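You operate a simulated robot arm through the tools that you are given. There is no shell and no other tool. Be economical: measure what you need, move in short steps, check, and stop when the job is done.

The job below is to be done with a simulated two-armed robot. You get a single attempt, and the scene is never put back.

Task
Take the cap off the jar that says "07:30" on the top of the cake bench and lay it down there.

The check looks at the end state, three seconds after you hand in, the way a careful person would. Anything else that was tipped, shoved, dropped, spilled or broken makes it a failure. A push-on lid holds only when it is set on centred and level and pressed home; a screw cap is set on level and turned clockwise until tight.

Robot
Two 7-joint arms with two-finger parallel grippers on one trunk, on a base that drives. Base frame: it is fixed to the floor where the robot stands at the start and does not move with it; the origin is under the middle of the robot, x ahead of it, y to its left, z up; the surface under the hand at the start is at about z = 780. Units: mm, rad, N and s.
The left shoulder is at the start at [60, 143, 901], the right one opposite. With the tool pointing down near the work surface each hand reaches from about 320 to 740 mm from the robot's upright axis, wherever it stands, measured 20 degrees to its own side. Payload 1.57 kg a hand.
Tool frame (each hand has its own): the origin (TCP) lies between the finger pads and is the grasp point; the fingertips stand 30 mm ahead of it; z points along the fingers, y is the line along which they close. Largest opening 110 mm; finger width 24, thickness 12; the body of the gripper, 48 by 112 mm, starts 78 mm behind the TCP.
Orientation is that of the tool frame in the base frame, as [roll, pitch, yaw] about the fixed x, y, z axes, in that order (R = Rz(yaw) Ry(pitch) Rx(roll)). With the fingers straight down and closing along the base's y, the tool's x points along the base's -x, its y along +y and its z along -z.

Tools
- The arms move only by the tool move_arm. It takes "left_increments", "right_increments" or both (then of equal length, played together; a hand with none holds still); each is a list of rows, each an object of numbers (a shift or turn left out is 0, a gripper value left out holds the last): "tx", "ty", "tz": the shift along the tool's x, y, z in m; "ax", "ay", "az": the turn, a rotation vector about the tool's x, y, z in rad; "grip": the finger opening in m, from 0 to 0.11. In form: [{"tx": .., "ty": .., "tz": .., "ax": .., "ay": .., "az": .., "grip": ..}, ...]. A call has 1 to 20 rows; each row shifts and turns the commanded pose from where the row before left it, along the tool's axes as they then stand. Rows are played at 5 a second. More than 50 mm and 0.15 rad between two rows, or a gripper value outside its range, and nothing of the call is played. Where a pose cannot be reached the arm comes as near as it can. A force on the tool above 40 N (or 10 N above the force at the start of the call, whichever is more), or a blocked arm, ends the call early, and 0.2 s more pass. Each finger travels about 45 mm/s and halts on what it meets, pressing with about 27 N; the grip force reading is that of the motor and also rises with nothing between the fingers. The clock runs only during rows and for 0.2 s after the last one: add rows that do not move to give the fingers time. The reply holds the time, the measured pose of the TCP, the force on the tool along the base axes, the opening and the grip force, in the units named above and with some noise, with the torque about the TCP (base axes, N m) and any sound that the robot's microphone picked up.
- Cameras (640 x 400 px; columns grow to the right, rows downward): "scene" is now at [39, 34.6, 1507.4]; the picture's right is [0.46, -0.89, 0.00], its down [-0.68, -0.35, -0.64] and it looks along [0.57, 0.29, -0.77] (base axes); focal length 249 px, centre (320, 200). "left" rides on the left gripper at [70, -16, -141] in its tool frame; the picture's right is [0.23, 0.97, 0.00], its down [-0.86, 0.20, -0.48] and it looks along [-0.47, 0.11, 0.88] (tool axes); focal length 222 px, centre (320, 200). "right" rides on the right gripper at [70, 16, -141] in its tool frame; the picture's right is [-0.23, 0.97, 0.00], its down [-0.86, -0.20, -0.48] and it looks along [-0.47, -0.11, 0.88] (tool axes); focal length 222 px, centre (320, 200). There is no depth. A picture from a camera that has moved, and an enlarged one, comes with that camera's place and axes in the base frame and with its lens.
- snapshot(camera): a new picture of that camera. The clock stands still meanwhile.
- lift_body(by): slides the trunk up (or, below 0, down) by that many mm; the arms and the scene camera ride with it, the base frame stays. It gives what a move gives, with no picture.
- drive_base(legs): drives the robot by 1 to 6 legs, each [ahead, left, turn to the left] in mm, mm and rad, along the robot's own axes; the way and the turn of a leg run together, so that a leg with both is an arc; at most 1500 mm and 3.142 rad a leg. The arms and the cameras ride along, it lands a little off, and it stops where it bumps. It gives what a move gives.
- head_to(pan, tilt): turns the head with the scene camera to pan (to the left, within 1.501 rad either way) and tilt (down, from -0.506 to 1.204), counted from straight ahead of the robot. It gives what a move gives.
- close_up(camera, box): a new picture of the part [left, top, right, bottom] of that camera's present view, enlarged. The clock stands still meanwhile.
- close_job(): hands the job in; it is judged then, once.

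Work in short steps. Places have to be worked out from the pictures, the camera data and where the tool is seen: move nearer, look again, correct. Check each grasp and each placing, and mend what went wrong. You have 120 turns and 100 pictures in all, those below and enlarged ones among them. Open the grippers and draw the arms clear of the work before you hand the job in, unless the task says otherwise; then end with one line.

The tools are called after "Emit:" as name(argument=value, ...) on one line, values as JSON. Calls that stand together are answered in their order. move_arm: Moves the arms, as the interface text tells. Its arguments: {"type":"object","properties":{"left_increments":{"type":"array","items":{"type":"object","properties":{"tx":{"type":"number"},"ty":{"type":"number"},"tz":{"type":"number"},"ax":{"type":"number"},"ay":{"type":"number"},"az":{"type":"number"},"grip":{"type":"number"}}}},"right_increments":{"type":"array","items":{"type":"object","properties":{"tx":{"type":"number"},"ty":{"type":"number"},"tz":{"type":"number"},"ax":{"type":"number"},"ay":{"type":"number"},"az":{"type":"number"},"grip":{"type":"number"}}}}},"required":[]} The other tools are called the same way: lift_body (by) slides the trunk up or down; drive_base (legs) drives the base; head_to (pan, tilt) turns the head that bears the scene camera; snapshot (camera) takes a picture; close_up (camera, box) takes an enlarged picture of a part of a camera's view; close_job () hands the job in.

At the start:

```text
t: 0.0
left_tool_pos: [316.3, 336.6, 1086.2]
left_tcp_rot: [3.141, 0.001, -3.141]
left_contact_force: [-0.8, 0.6, -1.1]
left_moment: [0.02, 0.02, 0.01]
left_grip_width: 110.2
left_gripper_force: 0.1
right_tool_pos: [388.0, 42.1, 1017.9]
right_tcp_rot: [3.141, 0.0, -3.141]
right_contact_force: [-0.5, -0.3, 0.5]
right_moment: [-0.01, 0.01, 0.01]
right_grip_width: 109.9
right_gripper_force: 0.0
trunk travel left (down, up): [-500.0, 90.0]
robot x, y, heading: [0.9, -0.3, 0.001]
head pan, tilt: [0.476, 0.878]
```

scene: 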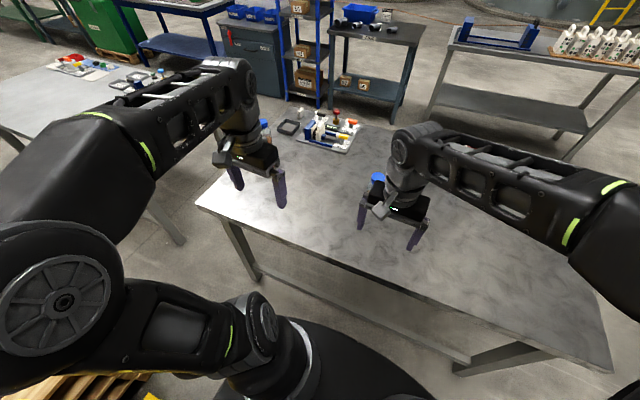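
right: 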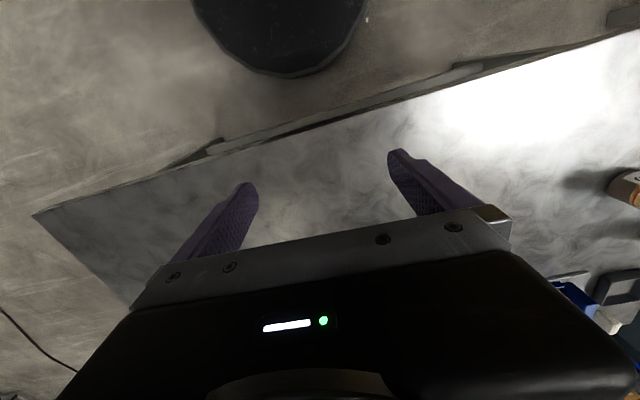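
left: 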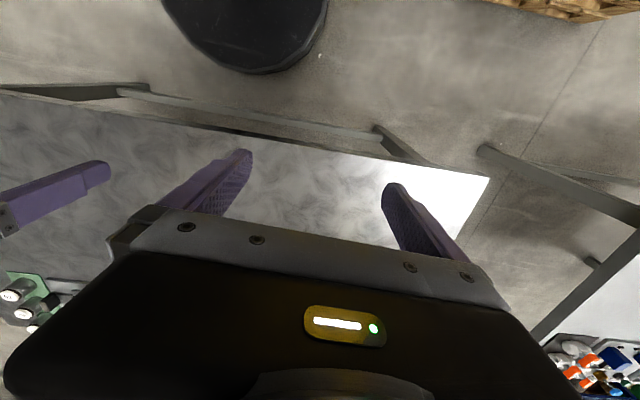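

The picture shows a near table and others around it. I look around with the head to find the cake bench and the jar.

Emit:
close_up(camera="scene", box=[200, 80, 420, 220])

Emit:
head_to(pan=0.5, tilt=0.4)

Emit:
snapshot(camera="scene")

Emit:
head_to(pan=-0.6, tilt=0.5)

Emit:
snapshot(camera="scene")

Emit:
head_to(pan=1.45, tilt=0.5)

Emit:
snapshot(camera="scene")

```text
2.86 times, centred on (310, 150) of scene
camera zoom: at [39.0, 34.6, 1507.4], right [0.46, -0.89, 0.0], down [-0.68, -0.35, -0.64], along [0.57, 0.29, -0.77], focal length 712 px, centre (349, 343)
```

zoom: 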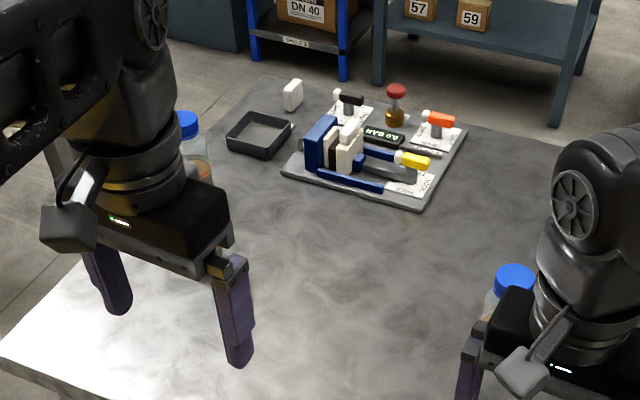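

```text
t: 0.9
left_tool_pos: [315.2, 337.3, 1087.0]
left_tcp_rot: [-3.141, 0.0, 3.141]
left_contact_force: [-0.3, 0.2, 0.7]
left_moment: [0.01, 0.0, 0.01]
left_grip_width: 109.8
left_gripper_force: 0.0
right_tool_pos: [387.8, 42.7, 1019.2]
right_tcp_rot: [-3.141, 0.001, -3.14]
right_contact_force: [0.9, 0.0, 0.7]
right_moment: [-0.01, 0.0, 0.03]
right_grip_width: 109.9
right_gripper_force: 0.0
trunk travel left (down, up): [-500.0, 90.0]
robot x, y, heading: [1.3, -0.6, 0.003]
head pan, tilt: [0.499, 0.4]
```

```text
95 pictures are left
camera scene: at [52.2, 43.7, 1548.6], right [0.48, -0.88, 0.0], down [-0.34, -0.19, -0.92], along [0.81, 0.44, -0.39], focal length 249 px, centre (320, 200)
```

scene: 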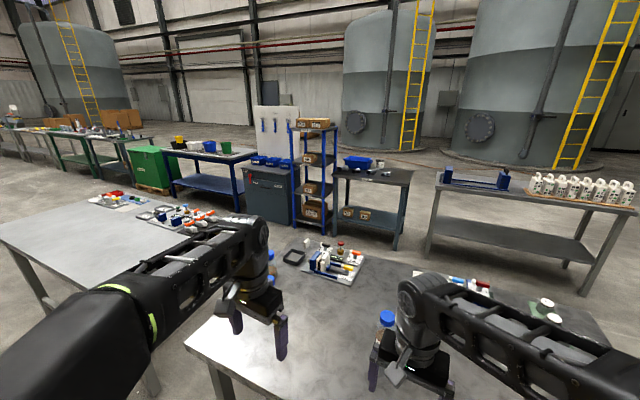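

```text
t: 2.2
left_tool_pos: [315.0, 335.9, 1085.6]
left_tcp_rot: [-3.14, -0.002, -3.141]
left_contact_force: [-0.1, 0.3, 0.3]
left_moment: [0.01, 0.02, 0.02]
left_grip_width: 109.7
left_gripper_force: 0.1
right_tool_pos: [388.1, 42.8, 1018.3]
right_tcp_rot: [3.142, 0.0, 3.14]
right_contact_force: [-0.5, 0.4, 0.9]
right_moment: [0.0, -0.02, -0.02]
right_grip_width: 109.8
right_gripper_force: 0.0
trunk travel left (down, up): [-500.0, 90.0]
robot x, y, heading: [0.8, -0.0, 0.002]
head pan, tilt: [-0.6, 0.499]
```

```text
94 pictures are left
camera scene: at [46.0, -52.0, 1539.6], right [-0.56, -0.83, 0.0], down [-0.4, 0.27, -0.88], along [0.72, -0.5, -0.48], focal length 249 px, centre (320, 200)
```

scene: 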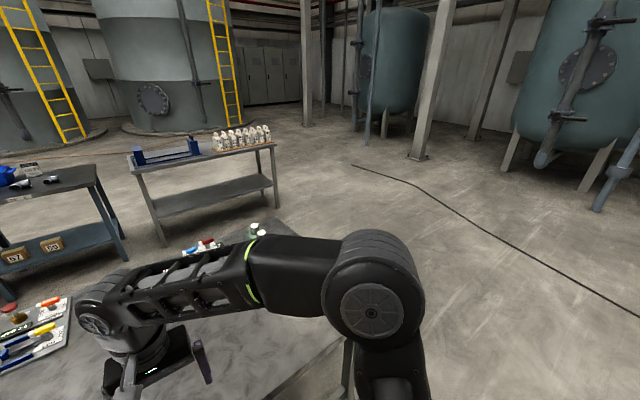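

```text
t: 4.2
left_tool_pos: [316.3, 336.2, 1086.9]
left_tcp_rot: [-3.141, 0.0, 3.141]
left_contact_force: [-1.2, 0.5, -0.3]
left_moment: [-0.01, -0.01, 0.0]
left_grip_width: 110.1
left_gripper_force: 0.1
right_tool_pos: [387.7, 43.3, 1018.6]
right_tcp_rot: [-3.14, 0.001, -3.141]
right_contact_force: [-0.3, -0.3, 0.3]
right_moment: [0.02, -0.01, -0.01]
right_grip_width: 110.1
right_gripper_force: 0.0
trunk travel left (down, up): [-500.0, 90.0]
robot x, y, heading: [1.0, -0.6, 0.0]
head pan, tilt: [1.45, 0.499]
```

```text
93 pictures are left
camera scene: at [-18.1, 89.7, 1539.6], right [0.99, -0.12, 0.0], down [-0.06, -0.48, -0.88], along [0.11, 0.87, -0.48], focal length 249 px, centre (320, 200)
```

scene: 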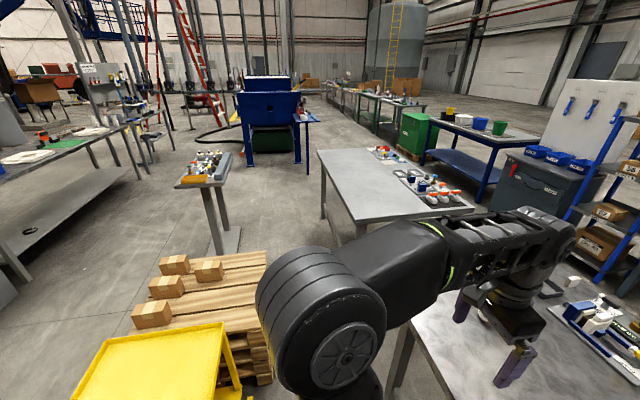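

Near table carries two blue-capped jars and a press rig. I look closer at labels on all benches.

Emit:
close_up(camera="scene", box=[310, 130, 500, 250])

Emit:
close_up(camera="scene", box=[0, 60, 260, 200])

Emit:
head_to(pan=0.1, tilt=0.6)

Emit:
snapshot(camera="scene")

Emit:
close_up(camera="scene", box=[100, 120, 400, 300])

Emit:
close_up(camera="scene", box=[350, 150, 550, 270])

```text
3.33 times, centred on (405, 190) of scene
camera zoom: at [-18.1, 89.7, 1539.6], right [0.99, -0.12, 0.0], down [-0.06, -0.48, -0.88], along [0.11, 0.87, -0.48], focal length 831 px, centre (37, 233)
```

zoom: 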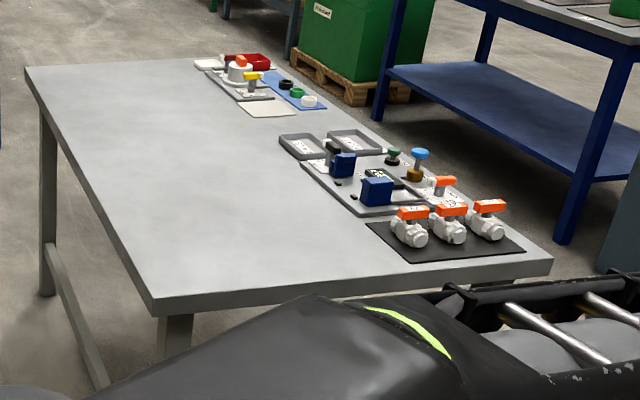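

```text
2.46 times, centred on (130, 130) of scene
camera zoom: at [-18.1, 89.7, 1539.6], right [0.99, -0.12, 0.0], down [-0.06, -0.48, -0.88], along [0.11, 0.87, -0.48], focal length 614 px, centre (788, 372)
```

zoom: 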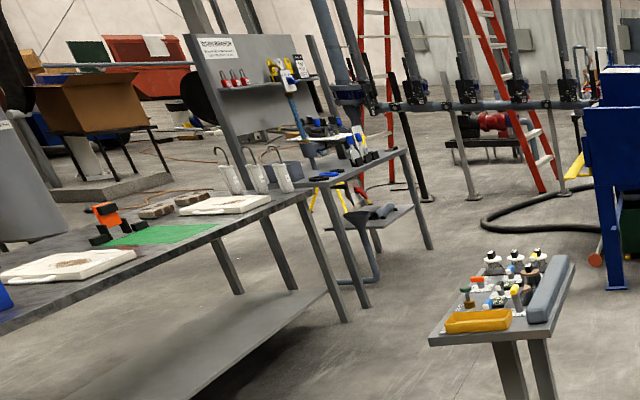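

```text
t: 5.7
left_tool_pos: [314.3, 336.2, 1086.7]
left_tcp_rot: [-3.141, 0.0, 3.141]
left_contact_force: [0.8, -0.3, 0.1]
left_moment: [-0.02, 0.02, 0.01]
left_grip_width: 110.1
left_gripper_force: 0.0
right_tool_pos: [387.8, 43.7, 1019.3]
right_tcp_rot: [-3.14, 0.0, -3.141]
right_contact_force: [0.3, -0.2, -0.8]
right_moment: [0.04, -0.01, 0.06]
right_grip_width: 110.1
right_gripper_force: 0.1
trunk travel left (down, up): [-500.0, 90.0]
robot x, y, heading: [1.7, 2.1, 0.001]
head pan, tilt: [0.099, 0.6]
```

```text
90 pictures are left
camera scene: at [58.8, 8.2, 1530.5], right [0.1, -0.99, 0.0], down [-0.56, -0.06, -0.83], along [0.82, 0.08, -0.56], focal length 249 px, centre (320, 200)
```

scene: 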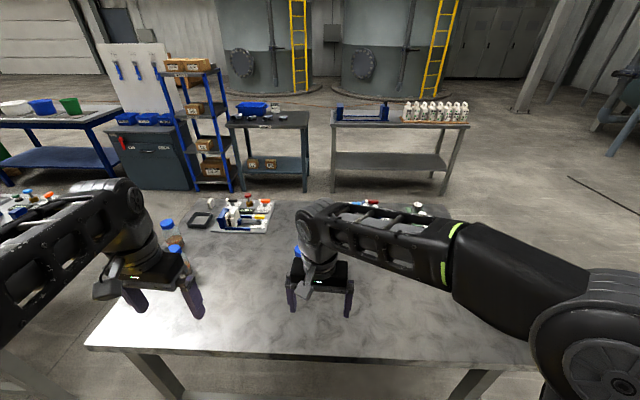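

```text
2.13 times, centred on (250, 210) of scene
camera zoom: at [58.8, 8.2, 1530.5], right [0.1, -0.99, 0.0], down [-0.56, -0.06, -0.83], along [0.82, 0.08, -0.56], focal length 532 px, centre (469, 179)
```

zoom: 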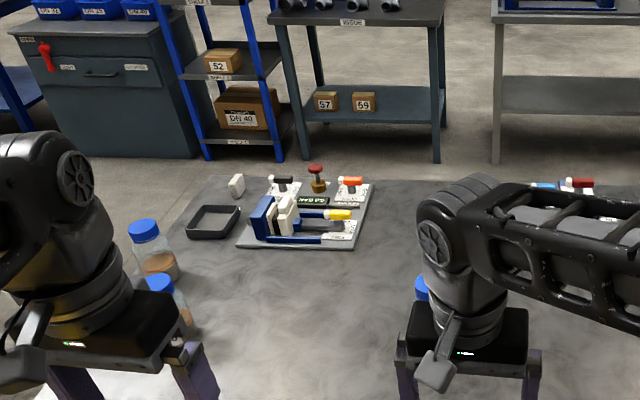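

```text
3.20 times, centred on (450, 210) of scene
camera zoom: at [58.8, 8.2, 1530.5], right [0.1, -0.99, 0.0], down [-0.56, -0.06, -0.83], along [0.82, 0.08, -0.56], focal length 798 px, centre (-96, 168)
```

zoom: 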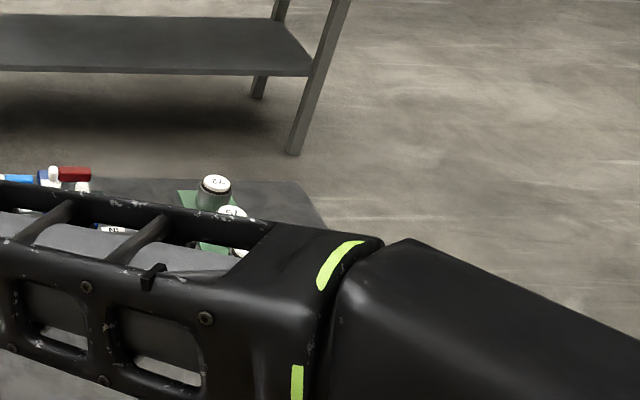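

Three blue-capped jars stand on the near table; the far left bench has something that looks like filter cakes. I look at signs and behind it.

Emit:
head_to(pan=1.5, tilt=0.4)

Emit:
snapshot(camera="scene")

Emit:
close_up(camera="scene", box=[60, 60, 150, 120])

Emit:
close_up(camera="scene", box=[180, 160, 270, 220])

Emit:
close_up(camera="scene", box=[0, 130, 120, 210])

```text
t: 7.2
left_tool_pos: [315.1, 337.4, 1086.4]
left_tcp_rot: [-3.141, 0.0, -3.141]
left_contact_force: [-0.7, 0.0, 0.2]
left_moment: [-0.02, 0.0, 0.02]
left_grip_width: 110.2
left_gripper_force: 0.0
right_tool_pos: [388.8, 44.0, 1018.9]
right_tcp_rot: [3.14, -0.001, -3.141]
right_contact_force: [-0.5, 0.9, 0.4]
right_moment: [0.01, 0.0, -0.02]
right_grip_width: 110.1
right_gripper_force: 0.1
trunk travel left (down, up): [-500.0, 90.0]
robot x, y, heading: [1.3, 1.8, -0.003]
head pan, tilt: [1.499, 0.4]
```

```text
87 pictures are left
camera scene: at [-22.4, 91.8, 1548.7], right [1.0, -0.07, 0.0], down [-0.03, -0.39, -0.92], along [0.07, 0.92, -0.39], focal length 249 px, centre (320, 200)
```

scene: 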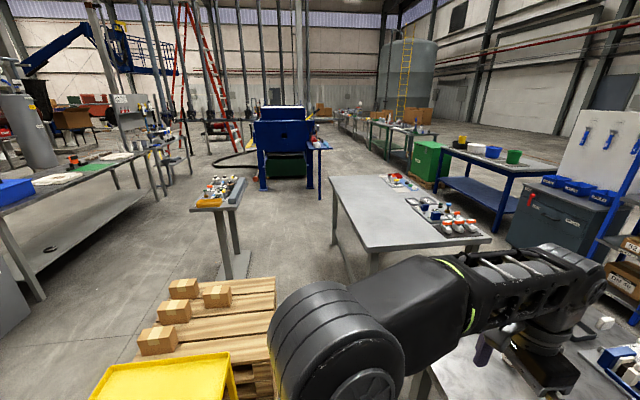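

```text
6.67 times, centred on (105, 90) of scene
camera zoom: at [-22.4, 91.8, 1548.7], right [1.0, -0.07, 0.0], down [-0.03, -0.39, -0.92], along [0.07, 0.92, -0.39], focal length 1662 px, centre (1753, 933)
```

zoom: 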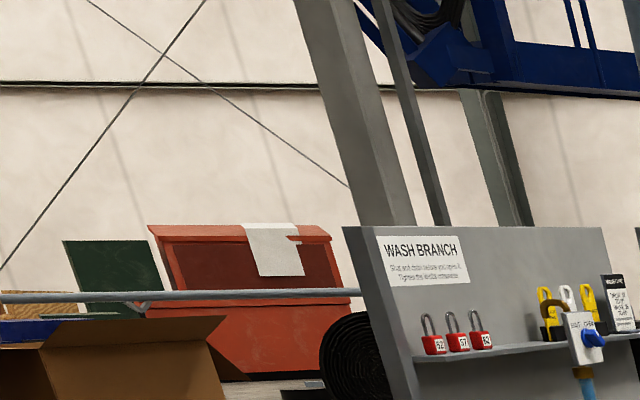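

```text
6.67 times, centred on (225, 190) of scene
camera zoom: at [-22.4, 91.8, 1548.7], right [1.0, -0.07, 0.0], down [-0.03, -0.39, -0.92], along [0.07, 0.92, -0.39], focal length 1662 px, centre (953, 267)
```

zoom: 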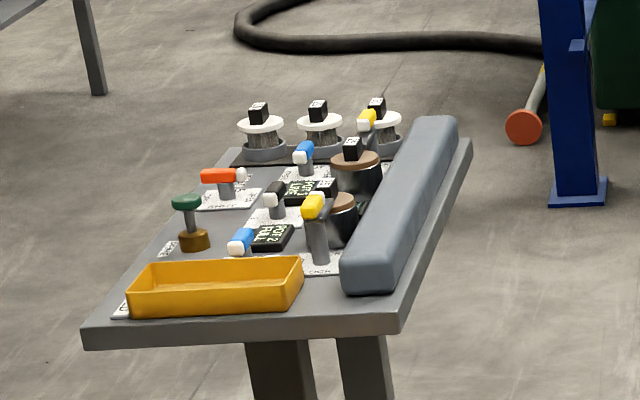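

```text
5.00 times, centred on (60, 170) of scene
camera zoom: at [-22.4, 91.8, 1548.7], right [1.0, -0.07, 0.0], down [-0.03, -0.39, -0.92], along [0.07, 0.92, -0.39], focal length 1247 px, centre (1620, 350)
```

zoom: 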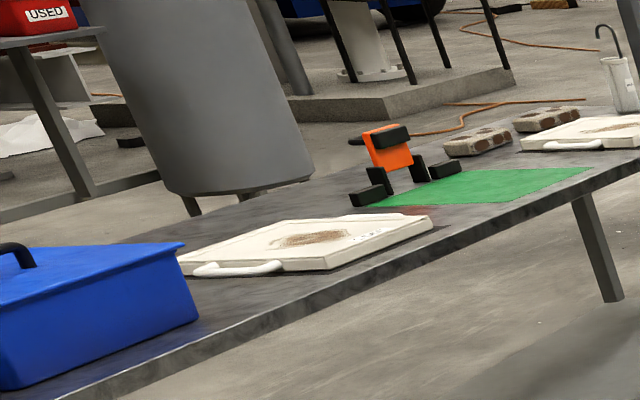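

The rest looks like other work; the near table's jars must be read. I aim the head at them and zoom in.

Emit:
head_to(pan=0.7, tilt=0.65)

Emit:
snapshot(camera="scene")

Emit:
close_up(camera="scene", box=[280, 130, 440, 230])

Emit:
close_up(camera="right", box=[520, 140, 640, 340])

```text
t: 8.4
left_tool_pos: [315.5, 335.3, 1085.6]
left_tcp_rot: [3.142, -0.001, -3.141]
left_contact_force: [-0.2, -0.3, -0.1]
left_moment: [-0.02, 0.03, 0.01]
left_grip_width: 109.9
left_gripper_force: 0.0
right_tool_pos: [388.3, 42.5, 1018.1]
right_tcp_rot: [-3.141, 0.0, 3.141]
right_contact_force: [-0.3, -0.1, 0.2]
right_moment: [-0.01, 0.0, 0.02]
right_grip_width: 109.9
right_gripper_force: 0.1
trunk travel left (down, up): [-500.0, 90.0]
robot x, y, heading: [2.8, -1.2, -0.002]
head pan, tilt: [0.7, 0.649]
```

```text
83 pictures are left
camera scene: at [37.2, 55.3, 1526.2], right [0.64, -0.76, 0.0], down [-0.46, -0.39, -0.8], along [0.61, 0.51, -0.6], focal length 249 px, centre (320, 200)
```

scene: 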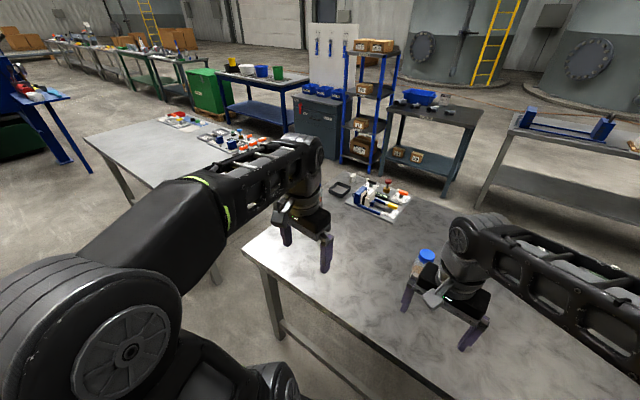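

```text
4.00 times, centred on (360, 180) of scene
camera zoom: at [37.2, 55.3, 1526.2], right [0.64, -0.76, 0.0], down [-0.46, -0.39, -0.8], along [0.61, 0.51, -0.6], focal length 997 px, centre (160, 280)
```

zoom: 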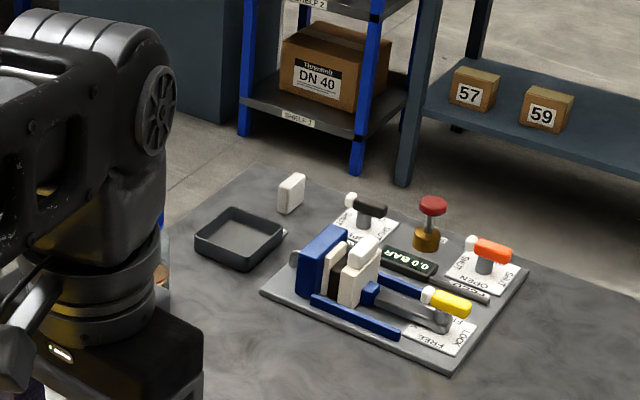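

```text
2.00 times, centred on (580, 240) of right
camera zoom: at [317.6, 59.6, 1160.8], right [0.23, 0.97, 0.0], down [0.86, -0.2, 0.48], along [0.47, -0.11, -0.88], focal length 444 px, centre (-200, 120)
```

zoom: 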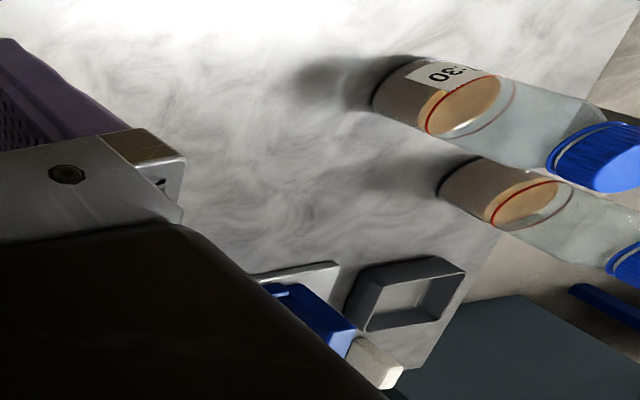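

Jar B (around x 630, y 570) has a label ending ":30". I tip the right hand to see it better.

Emit:
move_arm(right_increments=[{"ax": -0.14}, {"ax": -0.14}, {"ax": -0.14}, {"ax": -0.14}, {}])

Emit:
snapshot(camera="right")

```text
t: 9.6
left_tool_pos: [316.0, 335.8, 1086.6]
left_tcp_rot: [3.141, 0.0, -3.141]
left_contact_force: [-0.4, -1.1, 0.1]
left_moment: [0.02, 0.01, -0.01]
left_grip_width: 110.1
left_gripper_force: 0.0
right_tool_pos: [388.4, 44.1, 1019.0]
right_tcp_rot: [2.581, 0.0, -3.14]
right_contact_force: [-0.1, -0.6, -0.2]
right_moment: [0.06, 0.01, 0.01]
right_grip_width: 110.1
right_gripper_force: 0.0
trunk travel left (down, up): [-500.0, 90.0]
robot x, y, heading: [1.1, 0.8, 0.003]
head pan, tilt: [0.7, 0.649]
```

```text
80 pictures are left
camera right: at [317.6, -17.6, 1147.6], right [0.23, 0.82, 0.52], down [0.85, -0.42, 0.3], along [0.47, 0.38, -0.8], focal length 222 px, centre (320, 200)
```

right: 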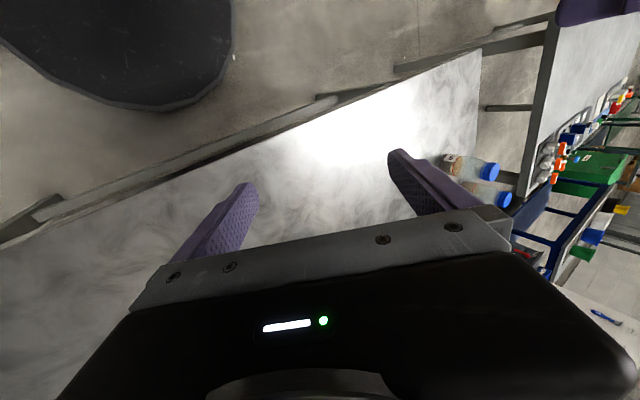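

Now both left jars are visible; zoom.

Emit:
close_up(camera="right", box=[430, 140, 526, 200])

Emit:
close_up(camera="scene", box=[390, 235, 470, 285])

```text
6.67 times, centred on (478, 170) of right
camera zoom: at [317.6, -17.6, 1147.6], right [0.23, 0.82, 0.52], down [0.85, -0.42, 0.3], along [0.47, 0.38, -0.8], focal length 1481 px, centre (-733, 400)
```

zoom: 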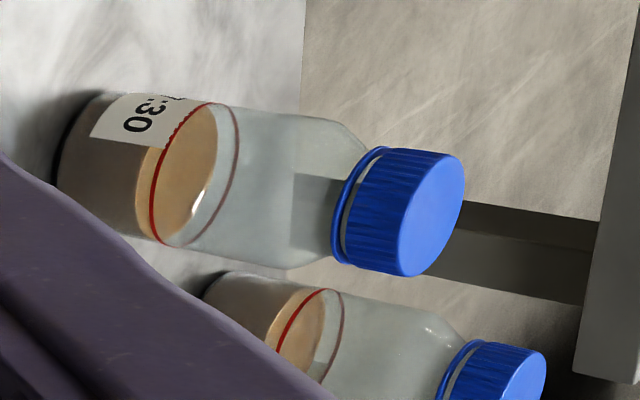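

```text
8.00 times, centred on (430, 260) of scene
camera zoom: at [37.3, 55.5, 1526.2], right [0.64, -0.76, 0.0], down [-0.46, -0.39, -0.8], along [0.61, 0.51, -0.6], focal length 1994 px, centre (-560, -280)
```

zoom: 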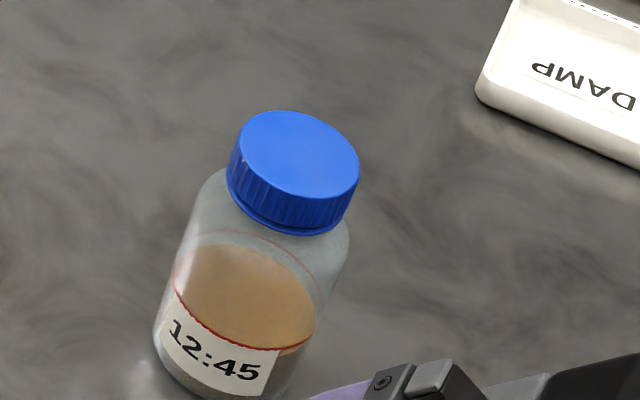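

C is 12:45; B ends in ":30" and is out of reach (850 mm), so I must drive left. I check the floor on the left first.

Emit:
move_arm(right_increments=[{"ax": 0.14}, {"ax": 0.14}, {"ax": 0.14}, {"ax": 0.14}])

Emit:
head_to(pan=1.5, tilt=1.0)

Emit:
snapshot(camera="scene")

```text
t: 10.6
left_tool_pos: [316.0, 336.1, 1086.1]
left_tcp_rot: [-3.14, -0.001, -3.141]
left_contact_force: [-0.1, -0.7, 0.3]
left_moment: [-0.02, 0.0, 0.01]
left_grip_width: 109.7
left_gripper_force: 0.0
right_tool_pos: [387.9, 42.4, 1018.6]
right_tcp_rot: [-3.138, -0.002, 3.14]
right_contact_force: [-0.1, -0.1, 0.2]
right_moment: [-0.01, -0.02, 0.0]
right_grip_width: 110.5
right_gripper_force: 0.0
trunk travel left (down, up): [-500.0, 90.0]
robot x, y, heading: [3.5, 3.6, -0.003]
head pan, tilt: [0.7, 0.649]
```

```text
t: 11.7
left_tool_pos: [315.7, 336.6, 1085.6]
left_tcp_rot: [-3.141, -0.001, 3.14]
left_contact_force: [0.4, -0.2, -0.3]
left_moment: [0.0, 0.03, 0.02]
left_grip_width: 110.1
left_gripper_force: 0.1
right_tool_pos: [388.0, 42.3, 1017.6]
right_tcp_rot: [-3.141, 0.002, 3.141]
right_contact_force: [0.6, -0.6, -0.7]
right_moment: [0.01, 0.02, 0.01]
right_grip_width: 109.8
right_gripper_force: 0.0
trunk travel left (down, up): [-500.0, 90.0]
robot x, y, heading: [-2.2, 3.6, 0.001]
head pan, tilt: [1.499, 1.0]
```

```text
77 pictures are left
camera scene: at [-24.1, 68.9, 1498.5], right [1.0, -0.07, 0.0], down [-0.06, -0.84, -0.54], along [0.04, 0.54, -0.84], focal length 249 px, centre (320, 200)
```

scene: 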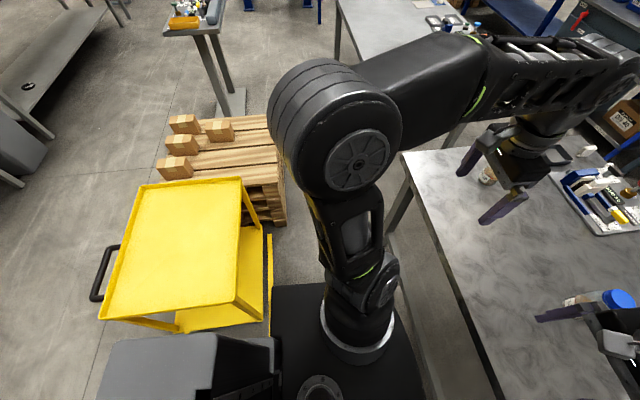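

A cart sits close at left-rear. I look straight down ahead to see the clearance to the table.

Emit:
head_to(pan=0.5, tilt=1.2)

Emit:
snapshot(camera="scene")

Emit:
head_to(pan=-0.6, tilt=1.2)

Emit:
snapshot(camera="scene")

```text
t: 13.0
left_tool_pos: [315.8, 337.0, 1085.9]
left_tcp_rot: [-3.141, 0.0, -3.141]
left_contact_force: [0.0, -0.4, -0.4]
left_moment: [0.01, -0.03, 0.01]
left_grip_width: 110.1
left_gripper_force: 0.2
right_tool_pos: [387.4, 42.8, 1020.6]
right_tcp_rot: [3.14, 0.0, -3.141]
right_contact_force: [0.3, 0.4, 0.5]
right_moment: [-0.02, -0.01, 0.02]
right_grip_width: 110.2
right_gripper_force: 0.0
trunk travel left (down, up): [-500.0, 90.0]
robot x, y, heading: [-3.6, 1.3, 0.004]
head pan, tilt: [0.499, 1.201]
```

```text
76 pictures are left
camera scene: at [20.0, 26.2, 1485.9], right [0.48, -0.88, 0.0], down [-0.82, -0.45, -0.36], along [0.32, 0.17, -0.93], focal length 249 px, centre (320, 200)
```

scene: 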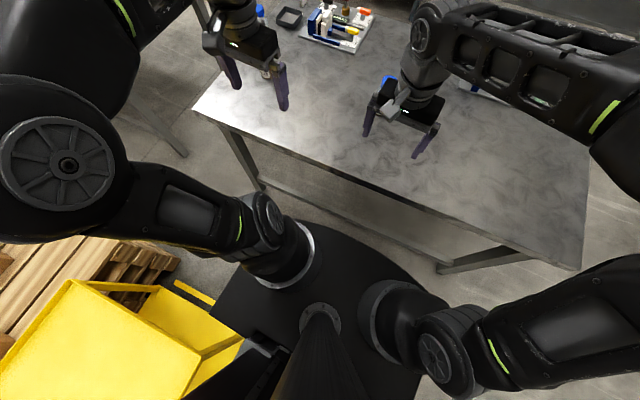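

```text
t: 14.3
left_tool_pos: [315.4, 337.8, 1086.0]
left_tcp_rot: [-3.141, 0.0, 3.141]
left_contact_force: [0.0, -0.3, 0.2]
left_moment: [0.01, 0.02, -0.01]
left_grip_width: 110.0
left_gripper_force: 0.1
right_tool_pos: [386.8, 42.3, 1018.0]
right_tcp_rot: [3.139, -0.001, -3.14]
right_contact_force: [-0.5, -0.6, 0.7]
right_moment: [0.01, 0.0, 0.02]
right_grip_width: 110.0
right_gripper_force: 0.1
trunk travel left (down, up): [-500.0, 90.0]
robot x, y, heading: [-0.5, 0.7, -0.003]
head pan, tilt: [-0.6, 1.201]
```

```text
75 pictures are left
camera scene: at [17.0, -32.2, 1485.9], right [-0.56, -0.83, 0.0], down [-0.77, 0.53, -0.36], along [0.3, -0.2, -0.93], focal length 249 px, centre (320, 200)
```

scene: 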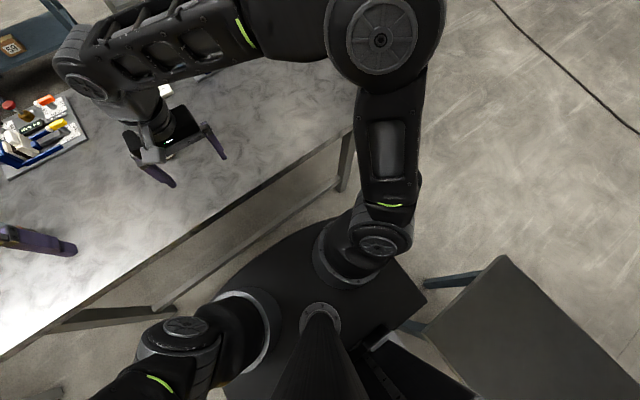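

The trunk plate has about 130 mm to the table edge, and the cart is rear-left. I drive ahead a bit and then left in steps.

Emit:
drive_base(legs=[[80, 0, 0], [0, 120, 0]])

Emit:
head_to(pan=1.3, tilt=1.1)

Emit:
snapshot(camera="scene")

```text
t: 16.2
left_tool_pos: [396.9, 457.7, 1086.2]
left_tcp_rot: [-3.14, 0.0, 3.14]
left_contact_force: [-0.6, -0.2, 0.7]
left_moment: [-0.03, 0.02, 0.0]
left_grip_width: 110.3
left_gripper_force: 0.0
right_tool_pos: [469.4, 164.1, 1019.4]
right_tcp_rot: [-3.14, -0.002, 3.139]
right_contact_force: [-0.5, 0.9, -0.3]
right_moment: [-0.04, 0.0, 0.02]
right_grip_width: 109.9
right_gripper_force: 0.1
trunk travel left (down, up): [-500.0, 90.0]
robot x, y, heading: [80.9, 119.4, -0.006]
head pan, tilt: [-0.6, 1.201]
```

```text
t: 18.1
left_tool_pos: [396.3, 457.6, 1087.4]
left_tcp_rot: [3.141, 0.001, 3.14]
left_contact_force: [-0.3, -0.4, -0.9]
left_moment: [-0.01, 0.0, 0.03]
left_grip_width: 109.9
left_gripper_force: 0.0
right_tool_pos: [467.9, 161.3, 1018.3]
right_tcp_rot: [3.141, 0.0, 3.14]
right_contact_force: [0.5, 0.0, 0.6]
right_moment: [-0.01, 0.01, 0.0]
right_grip_width: 110.0
right_gripper_force: 0.0
trunk travel left (down, up): [-500.0, 90.0]
robot x, y, heading: [78.6, 119.6, -0.004]
head pan, tilt: [1.3, 1.1]
```

```text
74 pictures are left
camera scene: at [68.7, 180.4, 1491.9], right [0.96, -0.27, 0.0], down [-0.24, -0.86, -0.45], along [0.12, 0.44, -0.89], focal length 249 px, centre (320, 200)
```

scene: 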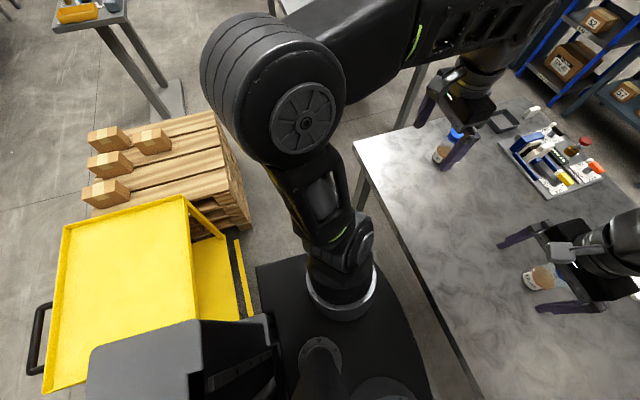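

Drive went cleanly. Zoom on the jars for labels.

Emit:
head_to(pan=0.9, tilt=0.8)

Emit:
snapshot(camera="scene")

Emit:
snapshot(camera="right")

Emit:
snapshot(camera="left")

```text
t: 18.9
left_tool_pos: [396.0, 456.6, 1085.3]
left_tcp_rot: [3.141, 0.0, 3.14]
left_contact_force: [-0.4, 0.3, -0.2]
left_moment: [-0.03, 0.03, 0.01]
left_grip_width: 110.3
left_gripper_force: 0.0
right_tool_pos: [468.6, 162.1, 1018.9]
right_tcp_rot: [3.141, 0.0, 3.138]
right_contact_force: [0.4, 0.7, 0.1]
right_moment: [0.05, -0.01, 0.01]
right_grip_width: 109.7
right_gripper_force: 0.1
trunk travel left (down, up): [-500.0, 90.0]
robot x, y, heading: [77.9, 122.2, 0.0]
head pan, tilt: [0.901, 0.799]
```

```text
73 pictures are left
camera scene: at [101.8, 182.8, 1513.6], right [0.78, -0.62, 0.0], down [-0.45, -0.56, -0.7], along [0.43, 0.55, -0.72], focal length 249 px, centre (320, 200)
```

scene: 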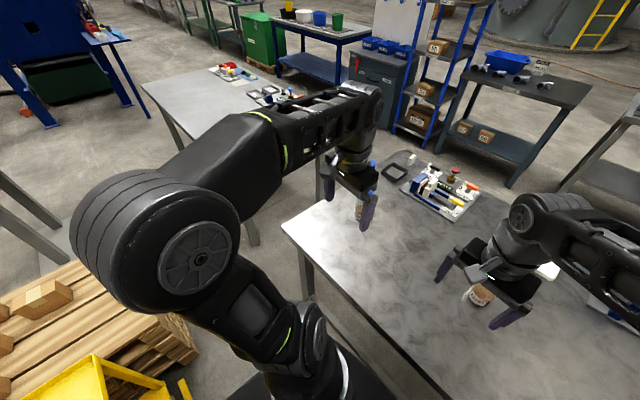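

```text
72 pictures are left
camera right: at [398.3, 179.0, 1160.7], right [0.23, 0.97, 0.0], down [0.85, -0.2, 0.48], along [0.47, -0.11, -0.88], focal length 222 px, centre (320, 200)
```

right: 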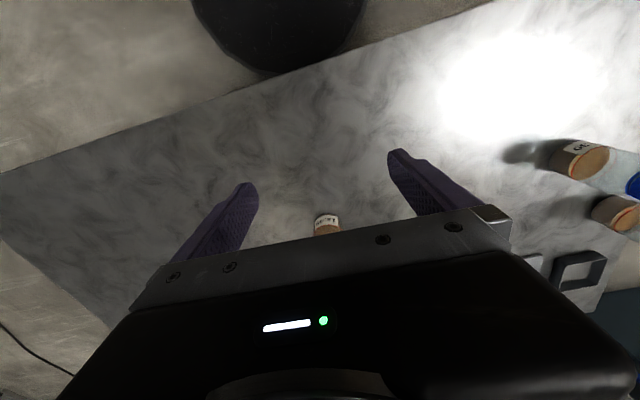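

```text
71 pictures are left
camera left: at [326.1, 439.9, 1228.3], right [-0.23, 0.97, 0.0], down [0.86, 0.2, 0.48], along [0.47, 0.11, -0.88], focal length 222 px, centre (320, 200)
```

left: 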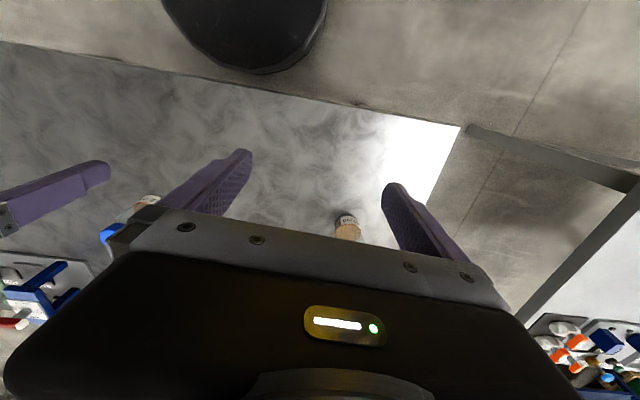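

Emit:
close_up(camera="left", box=[325, 205, 373, 235])

Emit:
close_up(camera="right", box=[544, 130, 640, 235])

```text
13.33 times, centred on (349, 220) of left
camera zoom: at [326.1, 439.9, 1228.3], right [-0.23, 0.97, 0.0], down [0.86, 0.2, 0.48], along [0.47, 0.11, -0.88], focal length 2962 px, centre (-67, -67)
```

zoom: 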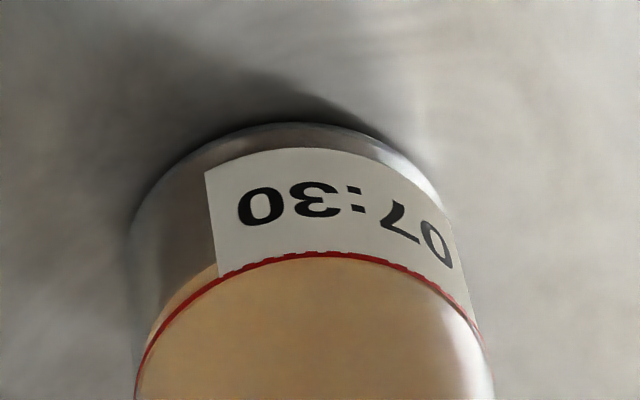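

```text
3.81 times, centred on (592, 182) of right
camera zoom: at [398.3, 179.0, 1160.7], right [0.23, 0.97, 0.0], down [0.85, -0.2, 0.48], along [0.47, -0.11, -0.88], focal length 846 px, centre (-716, 267)
```

zoom: 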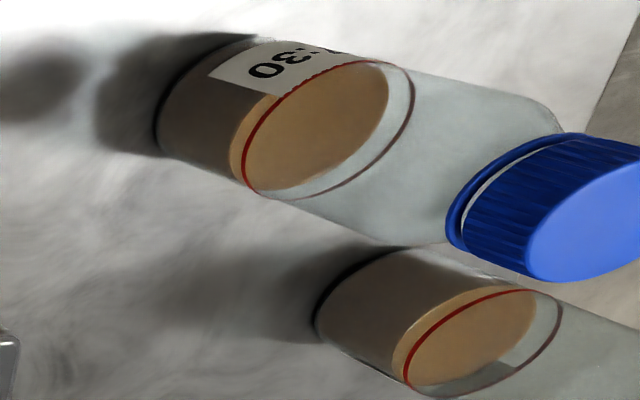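

Jar B says 07:30, centre about (617, 575), cap top about z 907, screw cap. I'll put the left hand above the cap, and hold the jar body with the right hand. First the left hand moves over the jar, staying high.

Emit:
move_arm(left_increments=[{"tx": -0.044, "ty": 0.0234}, {"tx": -0.044, "ty": 0.0234}, {"tx": -0.044, "ty": 0.0234}, {"tx": -0.044, "ty": 0.0234}, {"tx": -0.044, "ty": 0.0234}, {}])

Emit:
snapshot(camera="scene")

Emit:
snapshot(camera="left")

Emit:
snapshot(camera="right")

```text
t: 20.4
left_tool_pos: [535.2, 524.6, 1082.6]
left_tcp_rot: [3.14, 0.003, 3.139]
left_contact_force: [-0.1, -0.1, 0.5]
left_moment: [0.04, -0.01, 0.0]
left_grip_width: 110.3
left_gripper_force: 0.0
left hand out of reach, approached as far as the arm can: row 4, 5
right_tool_pos: [468.9, 160.8, 1018.6]
right_tcp_rot: [3.139, 0.0, 3.137]
right_contact_force: [0.2, -0.5, -0.5]
right_moment: [0.04, -0.02, 0.0]
right_grip_width: 110.0
right_gripper_force: 0.1
trunk travel left (down, up): [-500.0, 90.0]
robot x, y, heading: [81.2, 118.6, 0.002]
head pan, tilt: [0.901, 0.799]
```

```text
68 pictures are left
camera scene: at [102.6, 180.3, 1513.7], right [0.78, -0.62, 0.0], down [-0.45, -0.56, -0.7], along [0.43, 0.55, -0.72], focal length 249 px, centre (320, 200)
```

scene: 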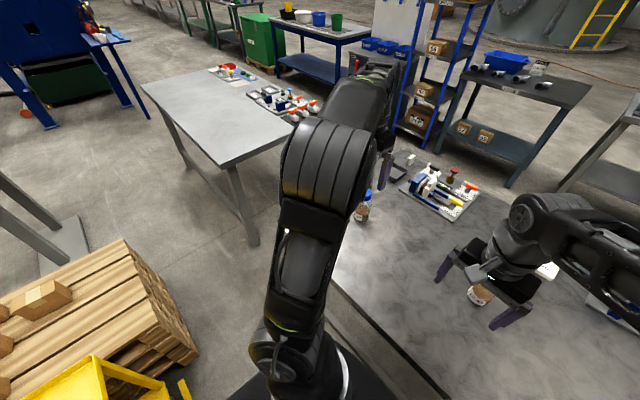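

```text
67 pictures are left
camera left: at [463.1, 507.2, 1224.7], right [-0.22, 0.97, 0.0], down [0.85, 0.19, 0.48], along [0.47, 0.11, -0.88], focal length 222 px, centre (320, 200)
```

left: 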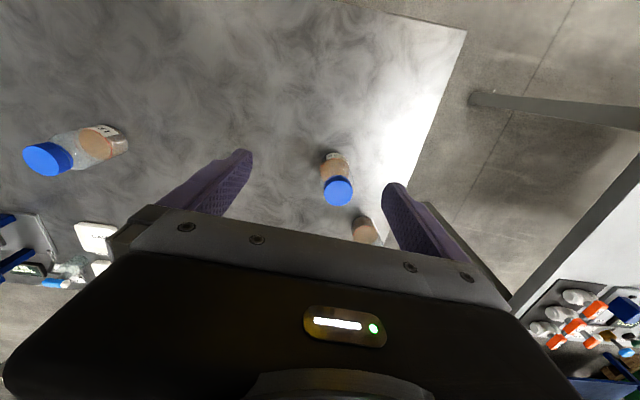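

```text
66 pictures are left
camera right: at [399.0, 176.7, 1160.7], right [0.23, 0.97, 0.0], down [0.85, -0.2, 0.48], along [0.47, -0.11, -0.88], focal length 222 px, centre (320, 200)
```

right: 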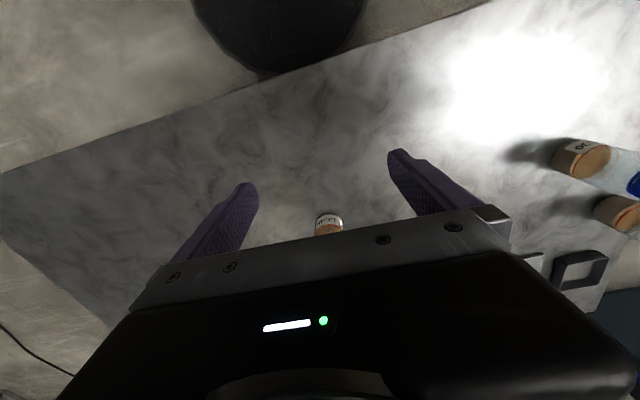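

The left arm is short of reach up high. I drive 120 mm further left (cart edge runs parallel, safe), which helps both arms.

Emit:
drive_base(legs=[[0, 120, 0]])

Emit:
move_arm(left_increments=[{"tx": -0.04, "ty": -0.035}, {"tx": -0.041, "ty": -0.035}, {}])

Emit:
snapshot(camera="left")

Emit:
snapshot(camera="right")

```text
t: 21.6
left_tool_pos: [533.7, 646.6, 1080.9]
left_tcp_rot: [3.14, 0.003, -3.141]
left_contact_force: [0.4, 0.5, 0.5]
left_moment: [-0.06, 0.01, 0.03]
left_grip_width: 110.1
left_gripper_force: 0.0
right_tool_pos: [468.8, 282.1, 1018.6]
right_tcp_rot: [-3.141, 0.0, 3.141]
right_contact_force: [0.7, -0.2, -0.1]
right_moment: [-0.05, -0.03, 0.0]
right_grip_width: 110.1
right_gripper_force: 0.0
trunk travel left (down, up): [-500.0, 90.0]
robot x, y, heading: [78.9, 237.6, 0.003]
head pan, tilt: [0.901, 0.799]
```

```text
refused: row 1 steps farther than a row can; nothing moved
```

```text
65 pictures are left
camera left: at [461.8, 630.0, 1223.8], right [-0.23, 0.97, 0.0], down [0.85, 0.2, 0.48], along [0.47, 0.11, -0.88], focal length 222 px, centre (320, 200)
```

left: 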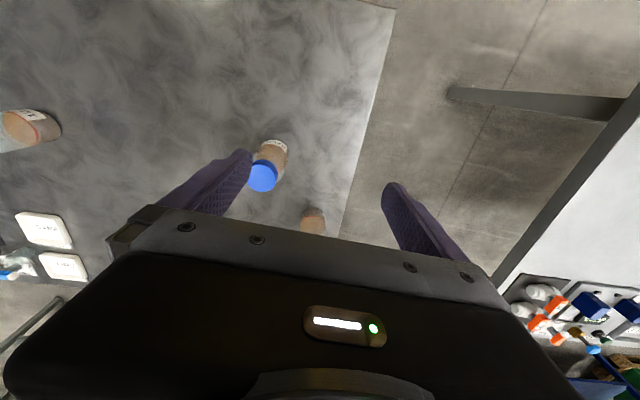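

```text
64 pictures are left
camera right: at [398.5, 299.0, 1160.7], right [0.23, 0.97, 0.0], down [0.85, -0.2, 0.48], along [0.47, -0.11, -0.88], focal length 222 px, centre (320, 200)
```

right: 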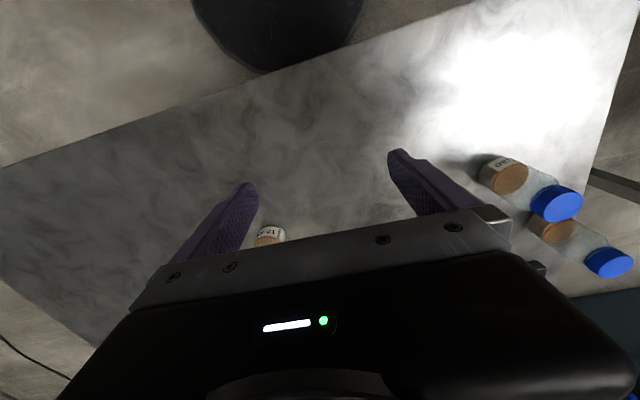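

Cap top is at (614, 575, 907) from both cameras. Now I turn the right hand (yaw 45°, tilted forward to 32° below horizontal) in place.

Emit:
move_arm(right_increments=[{"az": -0.131}, {"az": -0.131}, {"az": -0.131}, {"az": -0.131}, {"az": -0.131}, {"az": -0.131}, {"ay": -0.145}, {"ay": -0.145}, {"ay": -0.145}, {"ay": -0.145}, {"ay": -0.145}, {"ay": -0.145}, {"ay": -0.142}, {}])

Emit:
snapshot(camera="right")

Emit:
snapshot(camera="scene")

```text
t: 24.6
left_tool_pos: [533.8, 643.3, 1082.5]
left_tcp_rot: [3.138, 0.005, 3.14]
left_contact_force: [-0.5, -0.7, 0.8]
left_moment: [0.03, 0.03, 0.01]
left_grip_width: 110.1
left_gripper_force: 0.1
right_tool_pos: [490.9, 291.1, 1030.9]
right_tcp_rot: [3.14, 1.012, -2.356]
right_contact_force: [0.4, -0.1, -0.2]
right_moment: [0.01, 0.02, 0.03]
right_grip_width: 110.0
right_gripper_force: 0.1
right hand out of reach, approached as far as the arm can: row 13
trunk travel left (down, up): [-500.0, 90.0]
robot x, y, heading: [83.6, 239.7, -0.0]
head pan, tilt: [0.901, 0.799]
```

```text
63 pictures are left
camera right: at [368.4, 192.3, 1047.3], right [-0.6, 0.77, 0.19], down [0.18, -0.11, 0.98], along [0.78, 0.63, -0.07], focal length 222 px, centre (320, 200)
```

right: 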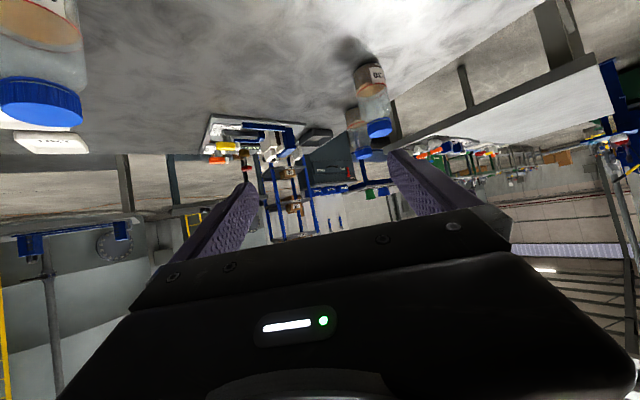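

```text
62 pictures are left
camera scene: at [102.6, 299.9, 1513.6], right [0.78, -0.62, 0.0], down [-0.45, -0.56, -0.7], along [0.43, 0.55, -0.72], focal length 249 px, centre (320, 200)
```

scene: 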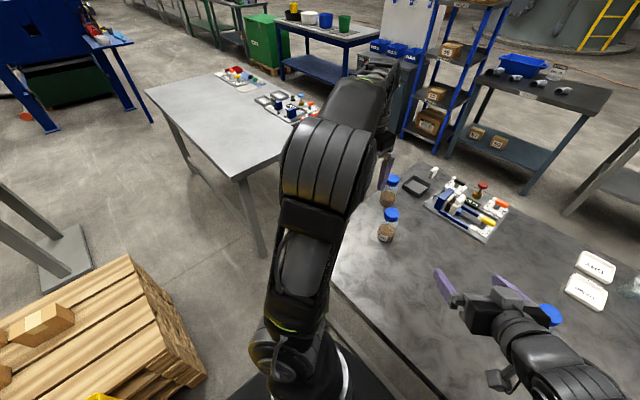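

Orientation reached. Now to the standoff about 200 mm back from the jar along the finger axis.

Emit:
move_arm(right_increments=[{"tx": 0.006, "ty": 0.0228, "tz": 0.0316}, {"tx": 0.006, "ty": 0.0228, "tz": 0.0316}, {"tx": 0.006, "ty": 0.0228, "tz": 0.0316}, {"tx": 0.006, "ty": 0.0228, "tz": 0.0316}, {"tx": 0.006, "ty": 0.0228, "tz": 0.0316}, {}])

Emit:
snapshot(camera="right")

Emit:
snapshot(camera="scene")

```text
t: 26.0
left_tool_pos: [532.0, 644.3, 1081.6]
left_tcp_rot: [3.139, 0.004, -3.141]
left_contact_force: [-0.8, 0.0, 0.4]
left_moment: [-0.03, -0.03, -0.01]
left_grip_width: 110.0
left_gripper_force: 0.1
right_tool_pos: [494.2, 457.7, 922.4]
right_tcp_rot: [3.135, 1.015, -2.365]
right_contact_force: [0.4, -0.7, -0.5]
right_moment: [0.01, 0.02, -0.03]
right_grip_width: 110.2
right_gripper_force: 0.0
trunk travel left (down, up): [-500.0, 90.0]
robot x, y, heading: [81.0, 233.2, 0.002]
head pan, tilt: [0.901, 0.799]
```

```text
61 pictures are left
camera right: at [371.5, 358.9, 938.8], right [-0.6, 0.77, 0.2], down [0.18, -0.11, 0.98], along [0.78, 0.62, -0.07], focal length 222 px, centre (320, 200)
```

right: 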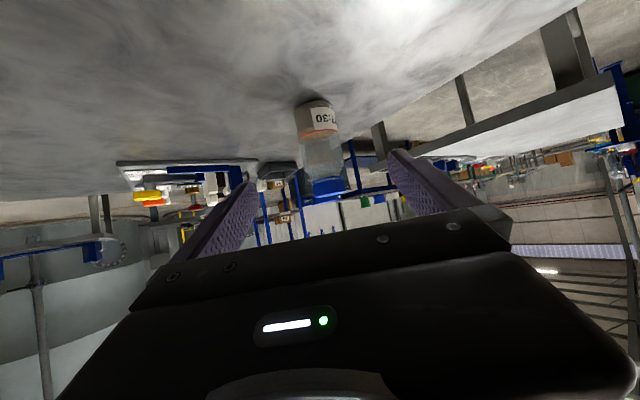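

```text
60 pictures are left
camera scene: at [102.1, 300.9, 1513.6], right [0.78, -0.62, 0.0], down [-0.45, -0.56, -0.7], along [0.43, 0.55, -0.72], focal length 249 px, centre (320, 200)
```

scene: 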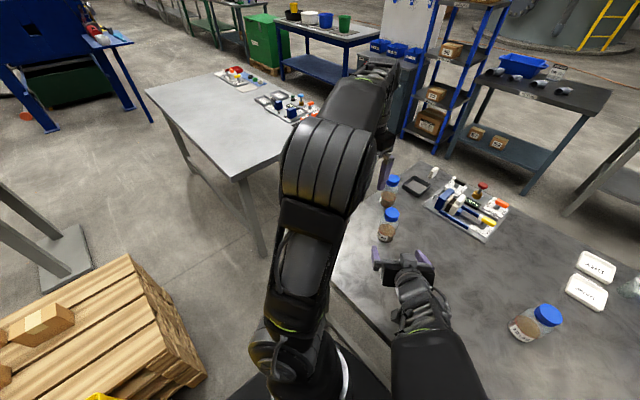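

The jar lies well centred between the fingers. I advance 150 mm and look.

Emit:
move_arm(right_increments=[{"tz": 0.04, "tx": -0.004}, {"tz": 0.04}, {"tz": 0.04}, {"tz": 0.03}, {}])

Emit:
snapshot(camera="right")

Emit:
close_up(camera="scene", box=[340, 150, 500, 250])

```text
t: 27.2
left_tool_pos: [533.6, 645.1, 1082.3]
left_tcp_rot: [3.14, 0.005, 3.141]
left_contact_force: [-0.1, 0.0, -0.5]
left_moment: [-0.02, -0.01, -0.01]
left_grip_width: 110.0
left_gripper_force: 0.1
right_tool_pos: [585.2, 549.4, 846.1]
right_tcp_rot: [3.141, 1.013, -2.356]
right_contact_force: [-0.4, -0.2, 0.5]
right_moment: [-0.02, -0.02, 0.02]
right_grip_width: 109.8
right_gripper_force: 0.0
trunk travel left (down, up): [-500.0, 90.0]
robot x, y, heading: [78.0, 240.1, -0.0]
head pan, tilt: [0.901, 0.799]
```

```text
59 pictures are left
camera right: at [461.6, 450.2, 861.9], right [-0.6, 0.77, 0.19], down [0.17, -0.11, 0.98], along [0.78, 0.62, -0.07], focal length 222 px, centre (320, 200)
```

right: 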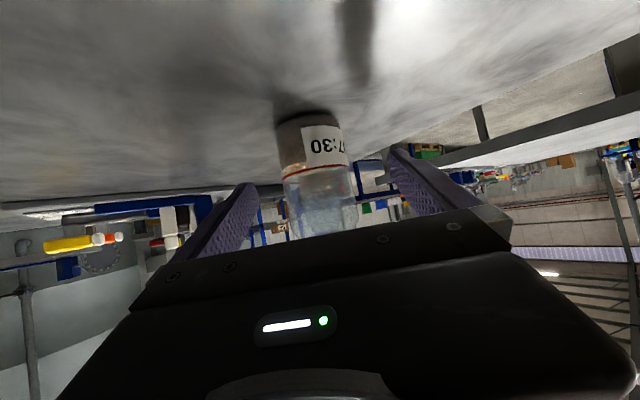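

```text
4.00 times, centred on (420, 200) of scene
camera zoom: at [101.8, 301.1, 1513.6], right [0.78, -0.62, 0.0], down [-0.45, -0.56, -0.7], along [0.43, 0.55, -0.72], focal length 997 px, centre (-80, 200)
```

zoom: 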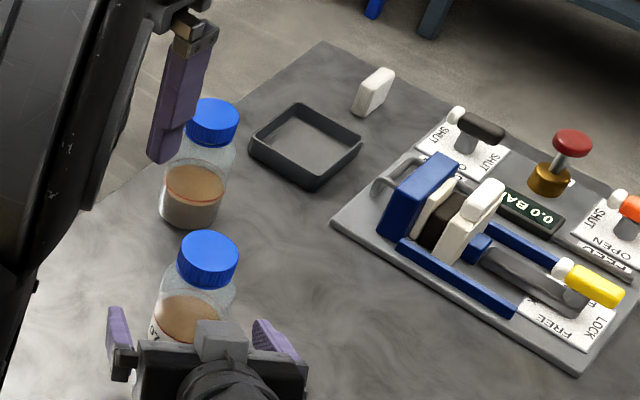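

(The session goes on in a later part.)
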